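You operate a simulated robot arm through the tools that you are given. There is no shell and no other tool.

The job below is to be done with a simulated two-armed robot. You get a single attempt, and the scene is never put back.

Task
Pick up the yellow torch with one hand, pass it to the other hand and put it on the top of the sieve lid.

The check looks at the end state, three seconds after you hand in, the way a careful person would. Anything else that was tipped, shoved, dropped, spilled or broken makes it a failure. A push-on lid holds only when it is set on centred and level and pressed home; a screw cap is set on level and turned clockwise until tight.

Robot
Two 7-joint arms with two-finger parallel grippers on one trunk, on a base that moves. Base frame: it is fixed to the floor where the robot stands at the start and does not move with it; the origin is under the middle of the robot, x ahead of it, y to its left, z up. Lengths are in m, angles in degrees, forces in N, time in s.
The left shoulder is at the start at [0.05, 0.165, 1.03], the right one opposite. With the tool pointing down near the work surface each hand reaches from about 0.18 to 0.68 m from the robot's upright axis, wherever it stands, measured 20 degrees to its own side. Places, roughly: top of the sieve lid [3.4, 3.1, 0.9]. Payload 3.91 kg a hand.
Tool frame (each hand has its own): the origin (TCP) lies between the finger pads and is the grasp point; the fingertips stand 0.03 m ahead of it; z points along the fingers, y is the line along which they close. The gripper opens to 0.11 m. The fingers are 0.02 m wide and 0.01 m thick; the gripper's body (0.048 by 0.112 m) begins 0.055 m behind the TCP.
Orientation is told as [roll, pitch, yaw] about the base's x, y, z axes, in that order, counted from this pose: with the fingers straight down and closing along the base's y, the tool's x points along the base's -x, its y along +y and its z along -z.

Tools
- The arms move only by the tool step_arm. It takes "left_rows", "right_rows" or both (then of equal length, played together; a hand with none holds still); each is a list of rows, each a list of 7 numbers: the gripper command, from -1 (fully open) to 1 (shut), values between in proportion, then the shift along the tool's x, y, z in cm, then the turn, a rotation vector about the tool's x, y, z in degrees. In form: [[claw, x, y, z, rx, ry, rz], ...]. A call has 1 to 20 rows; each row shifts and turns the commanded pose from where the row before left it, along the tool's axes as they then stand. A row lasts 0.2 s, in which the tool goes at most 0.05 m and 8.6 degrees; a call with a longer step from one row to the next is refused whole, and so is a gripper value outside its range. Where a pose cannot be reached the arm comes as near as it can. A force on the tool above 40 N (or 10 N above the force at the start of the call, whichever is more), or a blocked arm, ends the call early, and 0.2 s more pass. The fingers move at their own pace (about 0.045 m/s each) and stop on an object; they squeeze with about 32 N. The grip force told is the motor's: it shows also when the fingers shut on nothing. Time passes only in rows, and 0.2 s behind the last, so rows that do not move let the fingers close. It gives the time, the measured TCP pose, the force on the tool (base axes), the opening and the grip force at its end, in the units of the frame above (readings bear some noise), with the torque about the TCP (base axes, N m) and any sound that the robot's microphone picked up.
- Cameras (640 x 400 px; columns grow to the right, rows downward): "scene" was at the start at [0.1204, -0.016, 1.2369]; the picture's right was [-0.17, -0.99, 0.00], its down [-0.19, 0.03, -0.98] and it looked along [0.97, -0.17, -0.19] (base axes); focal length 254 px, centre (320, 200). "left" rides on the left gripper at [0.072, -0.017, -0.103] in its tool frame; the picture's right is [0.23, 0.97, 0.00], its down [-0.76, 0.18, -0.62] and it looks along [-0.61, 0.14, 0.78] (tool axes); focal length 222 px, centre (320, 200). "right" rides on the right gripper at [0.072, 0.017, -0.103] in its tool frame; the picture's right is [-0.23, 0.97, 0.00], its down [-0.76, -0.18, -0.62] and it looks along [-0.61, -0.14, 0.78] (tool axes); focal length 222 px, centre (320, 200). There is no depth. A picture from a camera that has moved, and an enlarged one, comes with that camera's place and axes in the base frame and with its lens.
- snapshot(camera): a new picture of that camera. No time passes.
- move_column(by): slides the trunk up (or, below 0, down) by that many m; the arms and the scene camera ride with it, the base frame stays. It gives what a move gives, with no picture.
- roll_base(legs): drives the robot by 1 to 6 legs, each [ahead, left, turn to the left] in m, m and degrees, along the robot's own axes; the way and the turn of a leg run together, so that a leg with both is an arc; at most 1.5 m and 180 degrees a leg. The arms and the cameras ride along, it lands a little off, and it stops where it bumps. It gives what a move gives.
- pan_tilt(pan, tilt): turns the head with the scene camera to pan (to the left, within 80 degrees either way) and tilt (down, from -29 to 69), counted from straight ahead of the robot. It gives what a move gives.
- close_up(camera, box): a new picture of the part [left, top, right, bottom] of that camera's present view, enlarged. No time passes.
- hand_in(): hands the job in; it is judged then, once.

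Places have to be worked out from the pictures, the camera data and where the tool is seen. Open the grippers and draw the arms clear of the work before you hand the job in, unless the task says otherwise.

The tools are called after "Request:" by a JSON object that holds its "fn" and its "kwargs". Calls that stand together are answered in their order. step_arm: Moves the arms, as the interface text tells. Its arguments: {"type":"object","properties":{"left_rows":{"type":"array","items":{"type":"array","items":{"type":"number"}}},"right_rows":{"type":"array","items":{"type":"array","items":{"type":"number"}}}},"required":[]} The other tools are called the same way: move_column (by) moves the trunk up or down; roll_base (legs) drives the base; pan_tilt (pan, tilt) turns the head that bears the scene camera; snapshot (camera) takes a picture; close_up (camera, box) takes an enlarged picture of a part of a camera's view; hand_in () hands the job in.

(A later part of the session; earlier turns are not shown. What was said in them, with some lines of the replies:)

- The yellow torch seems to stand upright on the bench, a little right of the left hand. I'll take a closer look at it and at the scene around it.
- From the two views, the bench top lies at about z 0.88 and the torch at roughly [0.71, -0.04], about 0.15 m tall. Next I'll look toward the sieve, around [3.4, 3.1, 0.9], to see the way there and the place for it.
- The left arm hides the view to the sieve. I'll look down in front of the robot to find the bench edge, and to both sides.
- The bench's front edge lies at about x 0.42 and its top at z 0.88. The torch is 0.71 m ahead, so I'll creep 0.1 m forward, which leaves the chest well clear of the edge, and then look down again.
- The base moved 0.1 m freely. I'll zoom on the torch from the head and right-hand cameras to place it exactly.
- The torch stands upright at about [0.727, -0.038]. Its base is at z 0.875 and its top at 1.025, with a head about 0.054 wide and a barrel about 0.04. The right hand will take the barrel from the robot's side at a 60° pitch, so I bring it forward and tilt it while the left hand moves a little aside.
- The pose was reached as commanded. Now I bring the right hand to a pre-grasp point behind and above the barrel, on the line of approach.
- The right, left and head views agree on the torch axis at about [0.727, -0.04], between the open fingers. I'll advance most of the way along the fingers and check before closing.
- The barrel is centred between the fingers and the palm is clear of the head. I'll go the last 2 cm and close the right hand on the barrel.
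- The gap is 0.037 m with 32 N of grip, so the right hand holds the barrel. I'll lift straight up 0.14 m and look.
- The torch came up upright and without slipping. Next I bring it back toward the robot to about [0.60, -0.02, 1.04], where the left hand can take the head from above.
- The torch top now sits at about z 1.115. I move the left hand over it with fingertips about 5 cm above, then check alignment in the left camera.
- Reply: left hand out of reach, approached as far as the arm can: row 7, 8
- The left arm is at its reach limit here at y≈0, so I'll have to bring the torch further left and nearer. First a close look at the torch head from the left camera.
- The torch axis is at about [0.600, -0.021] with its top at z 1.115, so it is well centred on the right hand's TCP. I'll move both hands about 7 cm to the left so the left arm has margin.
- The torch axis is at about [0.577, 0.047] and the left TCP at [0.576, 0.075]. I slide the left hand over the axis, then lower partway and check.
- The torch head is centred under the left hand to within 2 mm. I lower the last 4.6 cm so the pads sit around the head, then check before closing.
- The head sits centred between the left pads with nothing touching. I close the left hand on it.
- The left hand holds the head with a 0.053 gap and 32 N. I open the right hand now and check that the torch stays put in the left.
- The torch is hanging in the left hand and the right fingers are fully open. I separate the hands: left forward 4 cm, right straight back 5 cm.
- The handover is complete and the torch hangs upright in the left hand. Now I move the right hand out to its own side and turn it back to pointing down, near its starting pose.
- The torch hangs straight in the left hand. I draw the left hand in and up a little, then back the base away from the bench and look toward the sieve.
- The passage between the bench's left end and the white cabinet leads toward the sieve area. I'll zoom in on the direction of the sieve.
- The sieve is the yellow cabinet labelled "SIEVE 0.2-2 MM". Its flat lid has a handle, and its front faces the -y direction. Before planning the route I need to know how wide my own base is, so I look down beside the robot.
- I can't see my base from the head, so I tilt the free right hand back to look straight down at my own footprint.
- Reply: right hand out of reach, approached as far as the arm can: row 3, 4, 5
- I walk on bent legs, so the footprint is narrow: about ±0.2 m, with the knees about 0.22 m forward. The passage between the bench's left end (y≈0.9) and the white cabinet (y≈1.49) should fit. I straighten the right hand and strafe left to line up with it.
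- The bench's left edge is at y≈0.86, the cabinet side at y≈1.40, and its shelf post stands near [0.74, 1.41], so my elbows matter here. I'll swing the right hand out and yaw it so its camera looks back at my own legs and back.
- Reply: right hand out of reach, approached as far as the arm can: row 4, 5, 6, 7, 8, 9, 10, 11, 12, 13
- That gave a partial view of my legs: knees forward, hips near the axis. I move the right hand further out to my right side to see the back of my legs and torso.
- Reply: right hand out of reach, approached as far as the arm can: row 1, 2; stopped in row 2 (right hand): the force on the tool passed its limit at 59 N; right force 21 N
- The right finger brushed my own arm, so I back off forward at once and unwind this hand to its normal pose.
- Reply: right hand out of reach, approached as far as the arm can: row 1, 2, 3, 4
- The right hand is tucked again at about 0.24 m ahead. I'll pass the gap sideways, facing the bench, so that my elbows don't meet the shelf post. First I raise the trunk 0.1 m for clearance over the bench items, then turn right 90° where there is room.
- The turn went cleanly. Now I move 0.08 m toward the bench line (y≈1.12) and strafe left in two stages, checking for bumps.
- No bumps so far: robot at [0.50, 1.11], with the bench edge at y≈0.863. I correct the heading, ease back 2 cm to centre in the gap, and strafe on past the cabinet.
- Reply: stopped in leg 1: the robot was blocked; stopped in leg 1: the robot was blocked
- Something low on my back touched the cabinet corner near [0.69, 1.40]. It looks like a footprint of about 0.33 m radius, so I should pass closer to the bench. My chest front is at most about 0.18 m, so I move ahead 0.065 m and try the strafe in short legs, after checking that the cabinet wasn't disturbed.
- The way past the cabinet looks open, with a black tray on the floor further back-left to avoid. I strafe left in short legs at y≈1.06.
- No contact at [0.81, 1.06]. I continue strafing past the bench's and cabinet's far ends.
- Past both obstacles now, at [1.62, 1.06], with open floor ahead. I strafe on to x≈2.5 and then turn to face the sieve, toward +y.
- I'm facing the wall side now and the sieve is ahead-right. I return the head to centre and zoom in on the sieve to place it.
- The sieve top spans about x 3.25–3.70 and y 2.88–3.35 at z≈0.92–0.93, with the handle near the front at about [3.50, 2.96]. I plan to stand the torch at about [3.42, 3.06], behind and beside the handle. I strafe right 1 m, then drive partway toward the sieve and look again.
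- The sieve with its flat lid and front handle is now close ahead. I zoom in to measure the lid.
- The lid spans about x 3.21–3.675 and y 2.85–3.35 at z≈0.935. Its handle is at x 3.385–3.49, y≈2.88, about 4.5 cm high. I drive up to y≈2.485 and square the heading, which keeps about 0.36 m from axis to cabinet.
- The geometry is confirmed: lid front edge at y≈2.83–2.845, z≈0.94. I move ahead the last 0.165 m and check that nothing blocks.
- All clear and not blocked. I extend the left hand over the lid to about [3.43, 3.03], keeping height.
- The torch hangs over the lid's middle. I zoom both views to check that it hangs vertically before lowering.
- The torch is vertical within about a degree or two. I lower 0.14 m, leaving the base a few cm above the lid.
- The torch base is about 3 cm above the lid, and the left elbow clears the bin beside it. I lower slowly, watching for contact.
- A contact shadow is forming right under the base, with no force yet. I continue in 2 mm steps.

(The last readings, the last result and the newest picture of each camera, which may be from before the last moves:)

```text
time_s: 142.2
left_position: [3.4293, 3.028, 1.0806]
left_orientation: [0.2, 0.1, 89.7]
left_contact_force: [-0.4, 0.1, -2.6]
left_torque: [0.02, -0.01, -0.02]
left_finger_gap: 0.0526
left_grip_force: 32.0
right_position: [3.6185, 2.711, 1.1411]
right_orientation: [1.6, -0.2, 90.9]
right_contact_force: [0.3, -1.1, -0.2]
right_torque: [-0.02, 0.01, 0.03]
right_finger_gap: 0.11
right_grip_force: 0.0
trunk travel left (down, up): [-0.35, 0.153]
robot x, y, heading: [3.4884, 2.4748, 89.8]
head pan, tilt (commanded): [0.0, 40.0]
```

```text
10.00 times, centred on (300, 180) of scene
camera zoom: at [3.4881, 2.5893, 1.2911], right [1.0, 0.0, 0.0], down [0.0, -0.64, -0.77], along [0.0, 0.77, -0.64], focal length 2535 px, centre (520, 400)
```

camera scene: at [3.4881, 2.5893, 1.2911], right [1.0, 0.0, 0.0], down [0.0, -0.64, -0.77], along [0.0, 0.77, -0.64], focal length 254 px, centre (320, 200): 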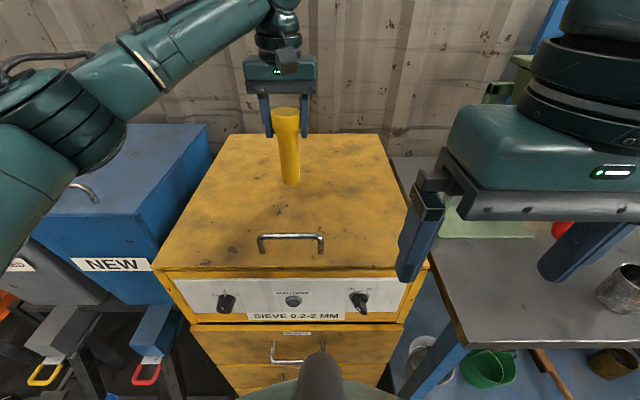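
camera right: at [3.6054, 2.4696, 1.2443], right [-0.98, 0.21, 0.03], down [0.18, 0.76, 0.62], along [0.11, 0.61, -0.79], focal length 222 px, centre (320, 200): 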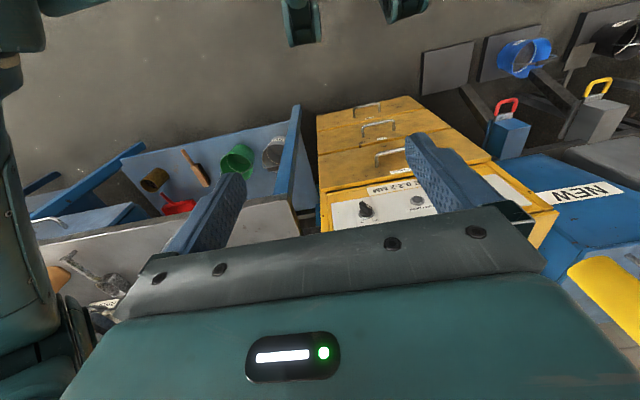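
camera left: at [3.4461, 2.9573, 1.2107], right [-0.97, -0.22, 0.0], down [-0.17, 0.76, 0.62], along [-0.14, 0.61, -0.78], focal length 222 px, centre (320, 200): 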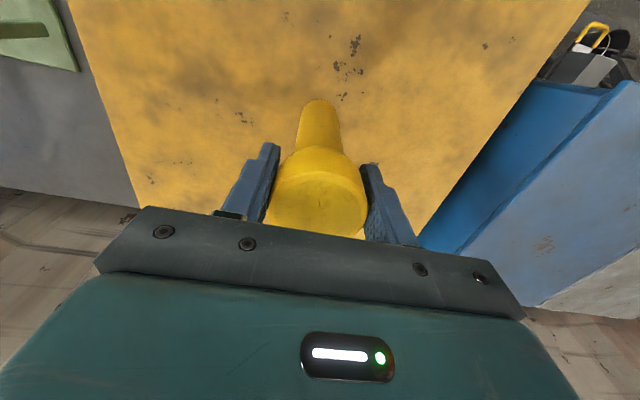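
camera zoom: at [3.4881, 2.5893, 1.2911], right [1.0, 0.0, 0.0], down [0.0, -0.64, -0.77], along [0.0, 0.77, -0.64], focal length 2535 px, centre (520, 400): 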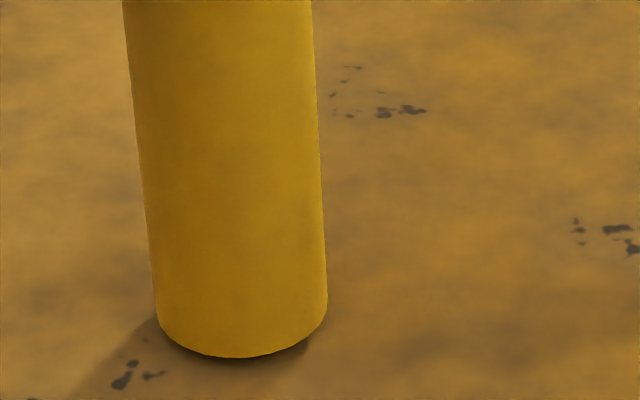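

Still no contact; the gap looks like a few mm. I continue down in 1.5–2 mm steps.

Request:
{"fn": "step_arm", "kwargs": {"left_rows": [[1, 0, 0, 0.2, 0, 0, 0], [1, 0, 0, 0.2, 0, 0, 0], [1, 0, 0, 0, 0, 0, 0]]}}

Request:
{"fn": "close_up", "kwargs": {"camera": "scene", "box": [270, 160, 330, 200]}}

```text
time_s: 143.0
left_position: [3.4305, 3.0291, 1.0759]
left_orientation: [0.0, 0.0, 89.7]
left_contact_force: [0.0, 0.1, -0.1]
left_torque: [0.11, -0.07, 0.0]
left_finger_gap: 0.0532
left_grip_force: 32.0
right_position: [3.6191, 2.7098, 1.1391]
right_orientation: [1.7, -0.1, 90.9]
right_contact_force: [0.4, -0.2, -0.8]
right_torque: [-0.02, 0.0, 0.01]
right_finger_gap: 0.1098
right_grip_force: 0.1
trunk travel left (down, up): [-0.35, 0.153]
robot x, y, heading: [3.4903, 2.4722, 89.8]
head pan, tilt (commanded): [0.0, 40.0]
```

```text
10.00 times, centred on (300, 180) of scene
camera zoom: at [3.4881, 2.5892, 1.2911], right [1.0, 0.0, 0.0], down [0.0, -0.64, -0.77], along [0.0, 0.77, -0.64], focal length 2535 px, centre (520, 400)
```

zoom: 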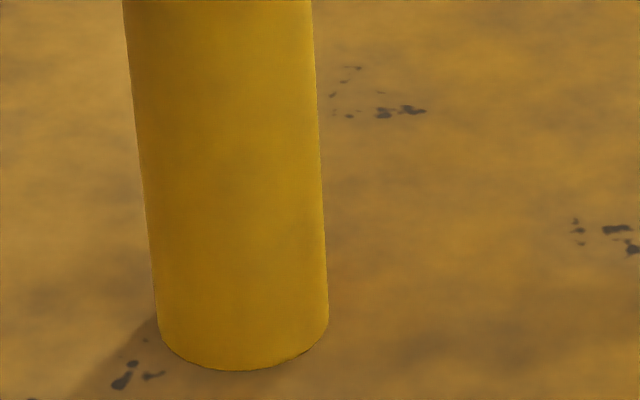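

The carried weight has gone from the hand (−2.5 → −0.1 N) and the gap is closed in the picture, so the base is touching. I press about 1 mm more so it seats flat.

Request:
{"fn": "step_arm", "kwargs": {"left_rows": [[1, 0, 0, 0.1, 0, 0, 0], [1, 0, 0, 0, 0, 0, 0]]}}

Request:
{"fn": "close_up", "kwargs": {"camera": "scene", "box": [250, 100, 350, 200]}}

```text
time_s: 143.6
left_position: [3.429, 3.0291, 1.0773]
left_orientation: [0.1, -0.2, 89.7]
left_contact_force: [0.3, 2.4, 7.0]
left_torque: [0.49, -0.08, 0.01]
left_finger_gap: 0.0528
left_grip_force: 32.0
right_position: [3.6184, 2.7082, 1.1407]
right_orientation: [1.7, -0.1, 90.9]
right_contact_force: [0.3, -0.3, -0.1]
right_torque: [0.01, -0.03, 0.01]
right_finger_gap: 0.1102
right_grip_force: 0.1
trunk travel left (down, up): [-0.35, 0.153]
robot x, y, heading: [3.4878, 2.4748, 89.9]
head pan, tilt (commanded): [0.0, 40.0]
```

```text
4.00 times, centred on (300, 150) of scene
camera zoom: at [3.4881, 2.5887, 1.2913], right [1.0, 0.0, 0.0], down [0.0, -0.64, -0.77], along [0.0, 0.77, -0.64], focal length 1014 px, centre (400, 400)
```

zoom: 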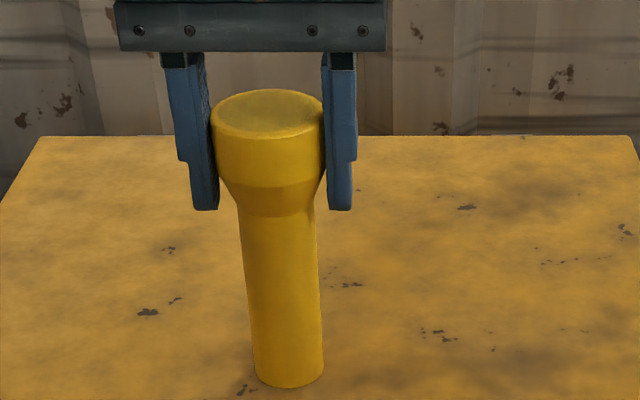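

The torch is seated (about 9 N contact). I open the left fingers gradually to let it stand by itself.

Request:
{"fn": "step_arm", "kwargs": {"left_rows": [[0.0, 0, 0, 0, 0, 0, 0], [0.0, 0, 0, 0, 0, 0, 0], [-0.1, 0, 0, 0, 0, 0, 0], [-0.2, 0, 0, 0, 0, 0, 0], [-0.4, 0, 0, 0, 0, 0, 0], [-0.7, 0, 0, 0, 0, 0, 0], [-1, 0, 0, 0, 0, 0, 0], [-1, 0, 0, 0, 0, 0, 0], [-1, 0, 0, 0, 0, 0, 0]]}}

Request:
{"fn": "close_up", "kwargs": {"camera": "scene", "box": [250, 100, 350, 200]}}

Request:
{"fn": "snapshot", "kwargs": {"camera": "left"}}

```text
time_s: 145.6
left_position: [3.429, 3.0282, 1.0758]
left_orientation: [0.2, 0.1, 89.7]
left_contact_force: [0.9, -0.6, 0.0]
left_torque: [-0.03, 0.01, 0.01]
left_finger_gap: 0.1099
left_grip_force: 0.3
right_position: [3.6181, 2.7089, 1.1405]
right_orientation: [1.7, -0.1, 90.9]
right_contact_force: [-0.4, -0.7, -0.3]
right_torque: [-0.01, 0.0, 0.02]
right_finger_gap: 0.11
right_grip_force: 0.1
trunk travel left (down, up): [-0.35, 0.153]
robot x, y, heading: [3.4867, 2.4706, 89.7]
head pan, tilt (commanded): [0.0, 40.0]
```

```text
4.00 times, centred on (300, 150) of scene
camera zoom: at [3.4881, 2.5891, 1.2911], right [1.0, 0.0, 0.0], down [0.0, -0.64, -0.77], along [0.0, 0.77, -0.64], focal length 1014 px, centre (400, 400)
```

zoom: 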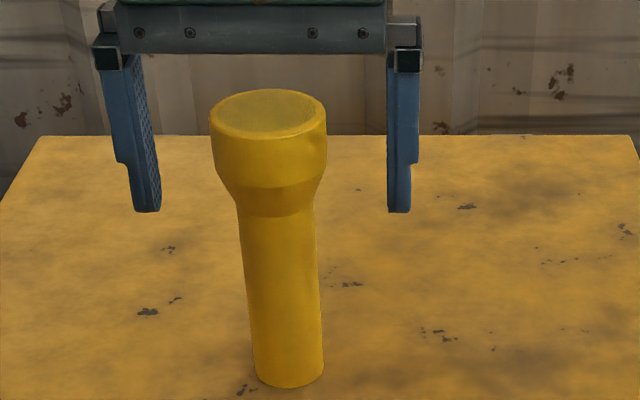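

```text
taken
camera left: at [3.4459, 2.9568, 1.1796], right [-0.97, -0.22, 0.0], down [-0.17, 0.76, 0.62], along [-0.14, 0.61, -0.78], focal length 222 px, centre (320, 200)
```

left: 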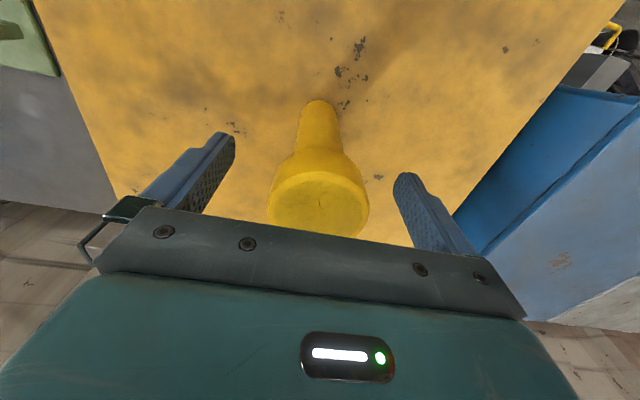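

The torch stands on its own with the fingers fully open, and nothing touches it. I raise the left hand straight up, clear of the torch.

Request:
{"fn": "step_arm", "kwargs": {"left_rows": [[-1, 0, 0, -0.8, 0, 0, 0], [-1, 0, 0, -1.5, 0, 0, 0], [-1, 0, 0, -1.8, 0, 0, 0], [-1, 0, 0, -1.8, 0, 0, 0], [-1, 0, 0, -1.8, 0, 0, 0], [-1, 0, 0, -1.8, 0, 0, 0], [-1, 0, 0, -1.8, 0, 0, 0], [-1, 0, 0, -1.8, 0, 0, 0], [-1, 0, 0, -1.8, 0, 0, 0], [-1, 0, 0, -1.5, 0, 0, 0], [-1, 0, 0, 0, 0, 0, 0]]}}

Request:
{"fn": "snapshot", "kwargs": {"camera": "scene"}}

Request:
{"fn": "snapshot", "kwargs": {"camera": "left"}}

```text
time_s: 148.0
left_position: [3.4277, 3.0292, 1.2397]
left_orientation: [0.2, 0.0, 89.8]
left_contact_force: [0.0, 0.4, 0.0]
left_torque: [-0.01, 0.0, 0.03]
left_finger_gap: 0.1098
left_grip_force: 0.1
right_position: [3.6194, 2.7091, 1.1407]
right_orientation: [1.7, -0.1, 90.9]
right_contact_force: [1.5, -0.1, -0.1]
right_torque: [-0.01, 0.0, -0.03]
right_finger_gap: 0.11
right_grip_force: 0.0
trunk travel left (down, up): [-0.35, 0.153]
robot x, y, heading: [3.4883, 2.4742, 89.7]
head pan, tilt (commanded): [0.0, 40.0]
```

```text
taken
camera scene: at [3.4878, 2.5893, 1.2911], right [1.0, 0.0, 0.0], down [0.0, -0.64, -0.77], along [0.0, 0.77, -0.64], focal length 254 px, centre (320, 200)
```

scene: 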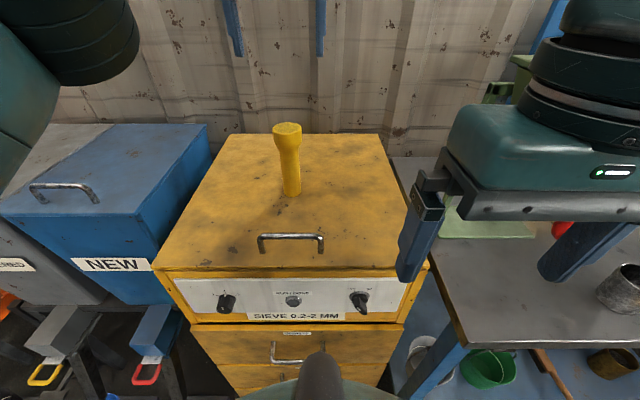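

```text
taken
camera left: at [3.4454, 2.9562, 1.344], right [-0.97, -0.22, 0.0], down [-0.17, 0.76, 0.62], along [-0.14, 0.61, -0.78], focal length 222 px, centre (320, 200)
```

left: 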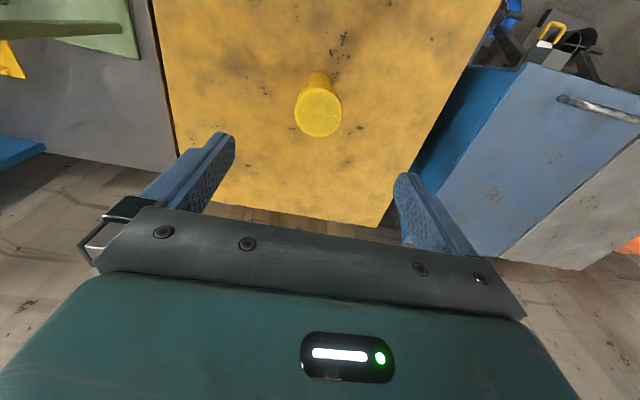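

The torch stands upright near the lid's middle. I draw the left hand back toward the robot at this height and then roll straight back 0.35 m, the way I came.

Request:
{"fn": "step_arm", "kwargs": {"left_rows": [[-1, 2.3, 1.0, 0, 0, 0, 0], [-1, 2.3, 1.0, 0, 0, 0, 0], [-1, 2.3, 1.0, 0, 0, 0, 0], [-1, 2.3, 1.0, 0, 0, 0, 0], [-1, 2.3, 1.0, 0, 0, 0, 0], [-1, 2.3, 1.0, 0, 0, 0, 0], [-1, 0, 0, 0, 0, 0, 0]]}}

Request:
{"fn": "roll_base", "kwargs": {"legs": [[-0.35, 0, 0]]}}

Request:
{"fn": "pan_tilt", "kwargs": {"pan": 0, "tilt": 28}}

Request:
{"fn": "snapshot", "kwargs": {"camera": "scene"}}

Request:
{"fn": "close_up", "kwargs": {"camera": "scene", "box": [220, 80, 400, 260]}}

```text
time_s: 149.6
left_position: [3.3698, 2.8894, 1.2397]
left_orientation: [0.1, 0.2, 89.8]
left_contact_force: [0.0, -0.4, 0.7]
left_torque: [0.0, 0.01, 0.01]
left_finger_gap: 0.1099
left_grip_force: 0.2
right_position: [3.6197, 2.709, 1.14]
right_orientation: [1.6, -0.1, 91.0]
right_contact_force: [0.1, -0.1, 0.4]
right_torque: [-0.02, 0.0, -0.04]
right_finger_gap: 0.1098
right_grip_force: 0.0
trunk travel left (down, up): [-0.35, 0.153]
robot x, y, heading: [3.492, 2.4752, 89.7]
head pan, tilt (commanded): [0.0, 40.0]
```

```text
time_s: 151.9
left_position: [3.3687, 2.5332, 1.2384]
left_orientation: [0.1, 0.0, 89.6]
left_contact_force: [0.1, 1.0, 0.9]
left_torque: [0.0, -0.01, -0.01]
left_finger_gap: 0.1098
left_grip_force: 0.2
right_position: [3.6168, 2.349, 1.1394]
right_orientation: [1.7, -0.1, 90.7]
right_contact_force: [-0.6, -0.3, 0.2]
right_torque: [-0.02, 0.0, -0.01]
right_finger_gap: 0.1102
right_grip_force: 0.0
trunk travel left (down, up): [-0.35, 0.153]
robot x, y, heading: [3.4851, 2.1183, 89.4]
head pan, tilt (commanded): [0.0, 40.0]
```

```text
time_s: 152.7
left_position: [3.3685, 2.5327, 1.24]
left_orientation: [0.2, 0.2, 89.6]
left_contact_force: [-0.3, 0.3, -0.3]
left_torque: [0.04, 0.05, 0.01]
left_finger_gap: 0.1102
left_grip_force: 0.1
right_position: [3.6175, 2.3509, 1.1397]
right_orientation: [1.7, -0.1, 90.7]
right_contact_force: [0.3, 0.1, -0.1]
right_torque: [0.01, 0.0, 0.03]
right_finger_gap: 0.1099
right_grip_force: 0.0
trunk travel left (down, up): [-0.35, 0.153]
robot x, y, heading: [3.4875, 2.1159, 89.4]
head pan, tilt (commanded): [0.0, 28.0]
```

```text
taken
camera scene: at [3.4865, 2.238, 1.3096], right [1.0, -0.01, 0.0], down [0.0, -0.47, -0.88], along [0.01, 0.88, -0.47], focal length 254 px, centre (320, 200)
```

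scene: 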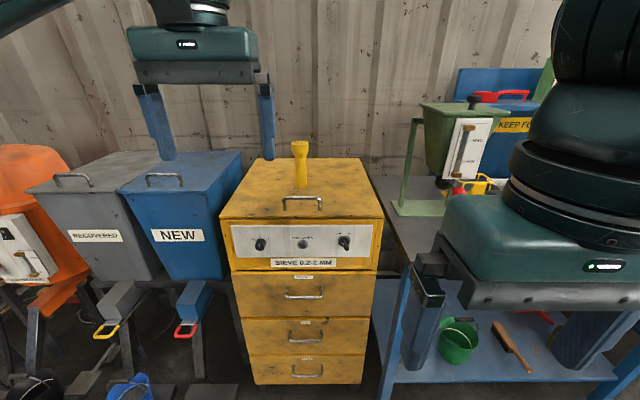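

```text
2.22 times, centred on (310, 170) of scene
camera zoom: at [3.4865, 2.238, 1.3096], right [1.0, -0.01, 0.0], down [0.0, -0.47, -0.88], along [0.01, 0.88, -0.47], focal length 563 px, centre (342, 267)
```

zoom: 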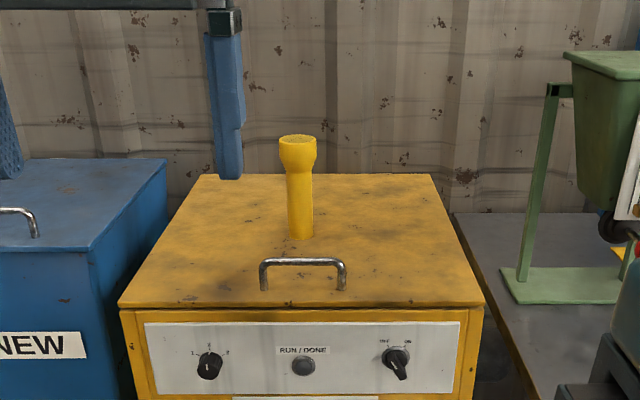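

The torch stands upright on the sieve lid behind the handle, both grippers are open, and the arms and base are clear of the work. Nothing around the sieve looks disturbed, so I hand the job in.

Request:
{"fn": "hand_in", "kwargs": {}}

```text
The job is handed in.
```

The yellow torch is standing upright near the middle of the sieve lid, behind the handle. The right hand picked it up from the bench, passed it to the left, and the left set it down. Both grippers are open and the arms are clear of the sieve. I've handed the job in, but no verdict has come back yet.

- **Cabinet bump:** while I was squeezing between the bench and the white cabinet, something low on the robot's back was blocked twice at the cabinet's corner. I moved closer to the bench and got through. No sound was reported and I saw nothing disturbed, but I never got a clear view of the shelf on that cabinet afterwards.
- **Touch on my own arm:** the empty right hand briefly pressed against the robot's own arm while I was checking how much room it needed. I backed off straight away, and the torch was in the other hand.
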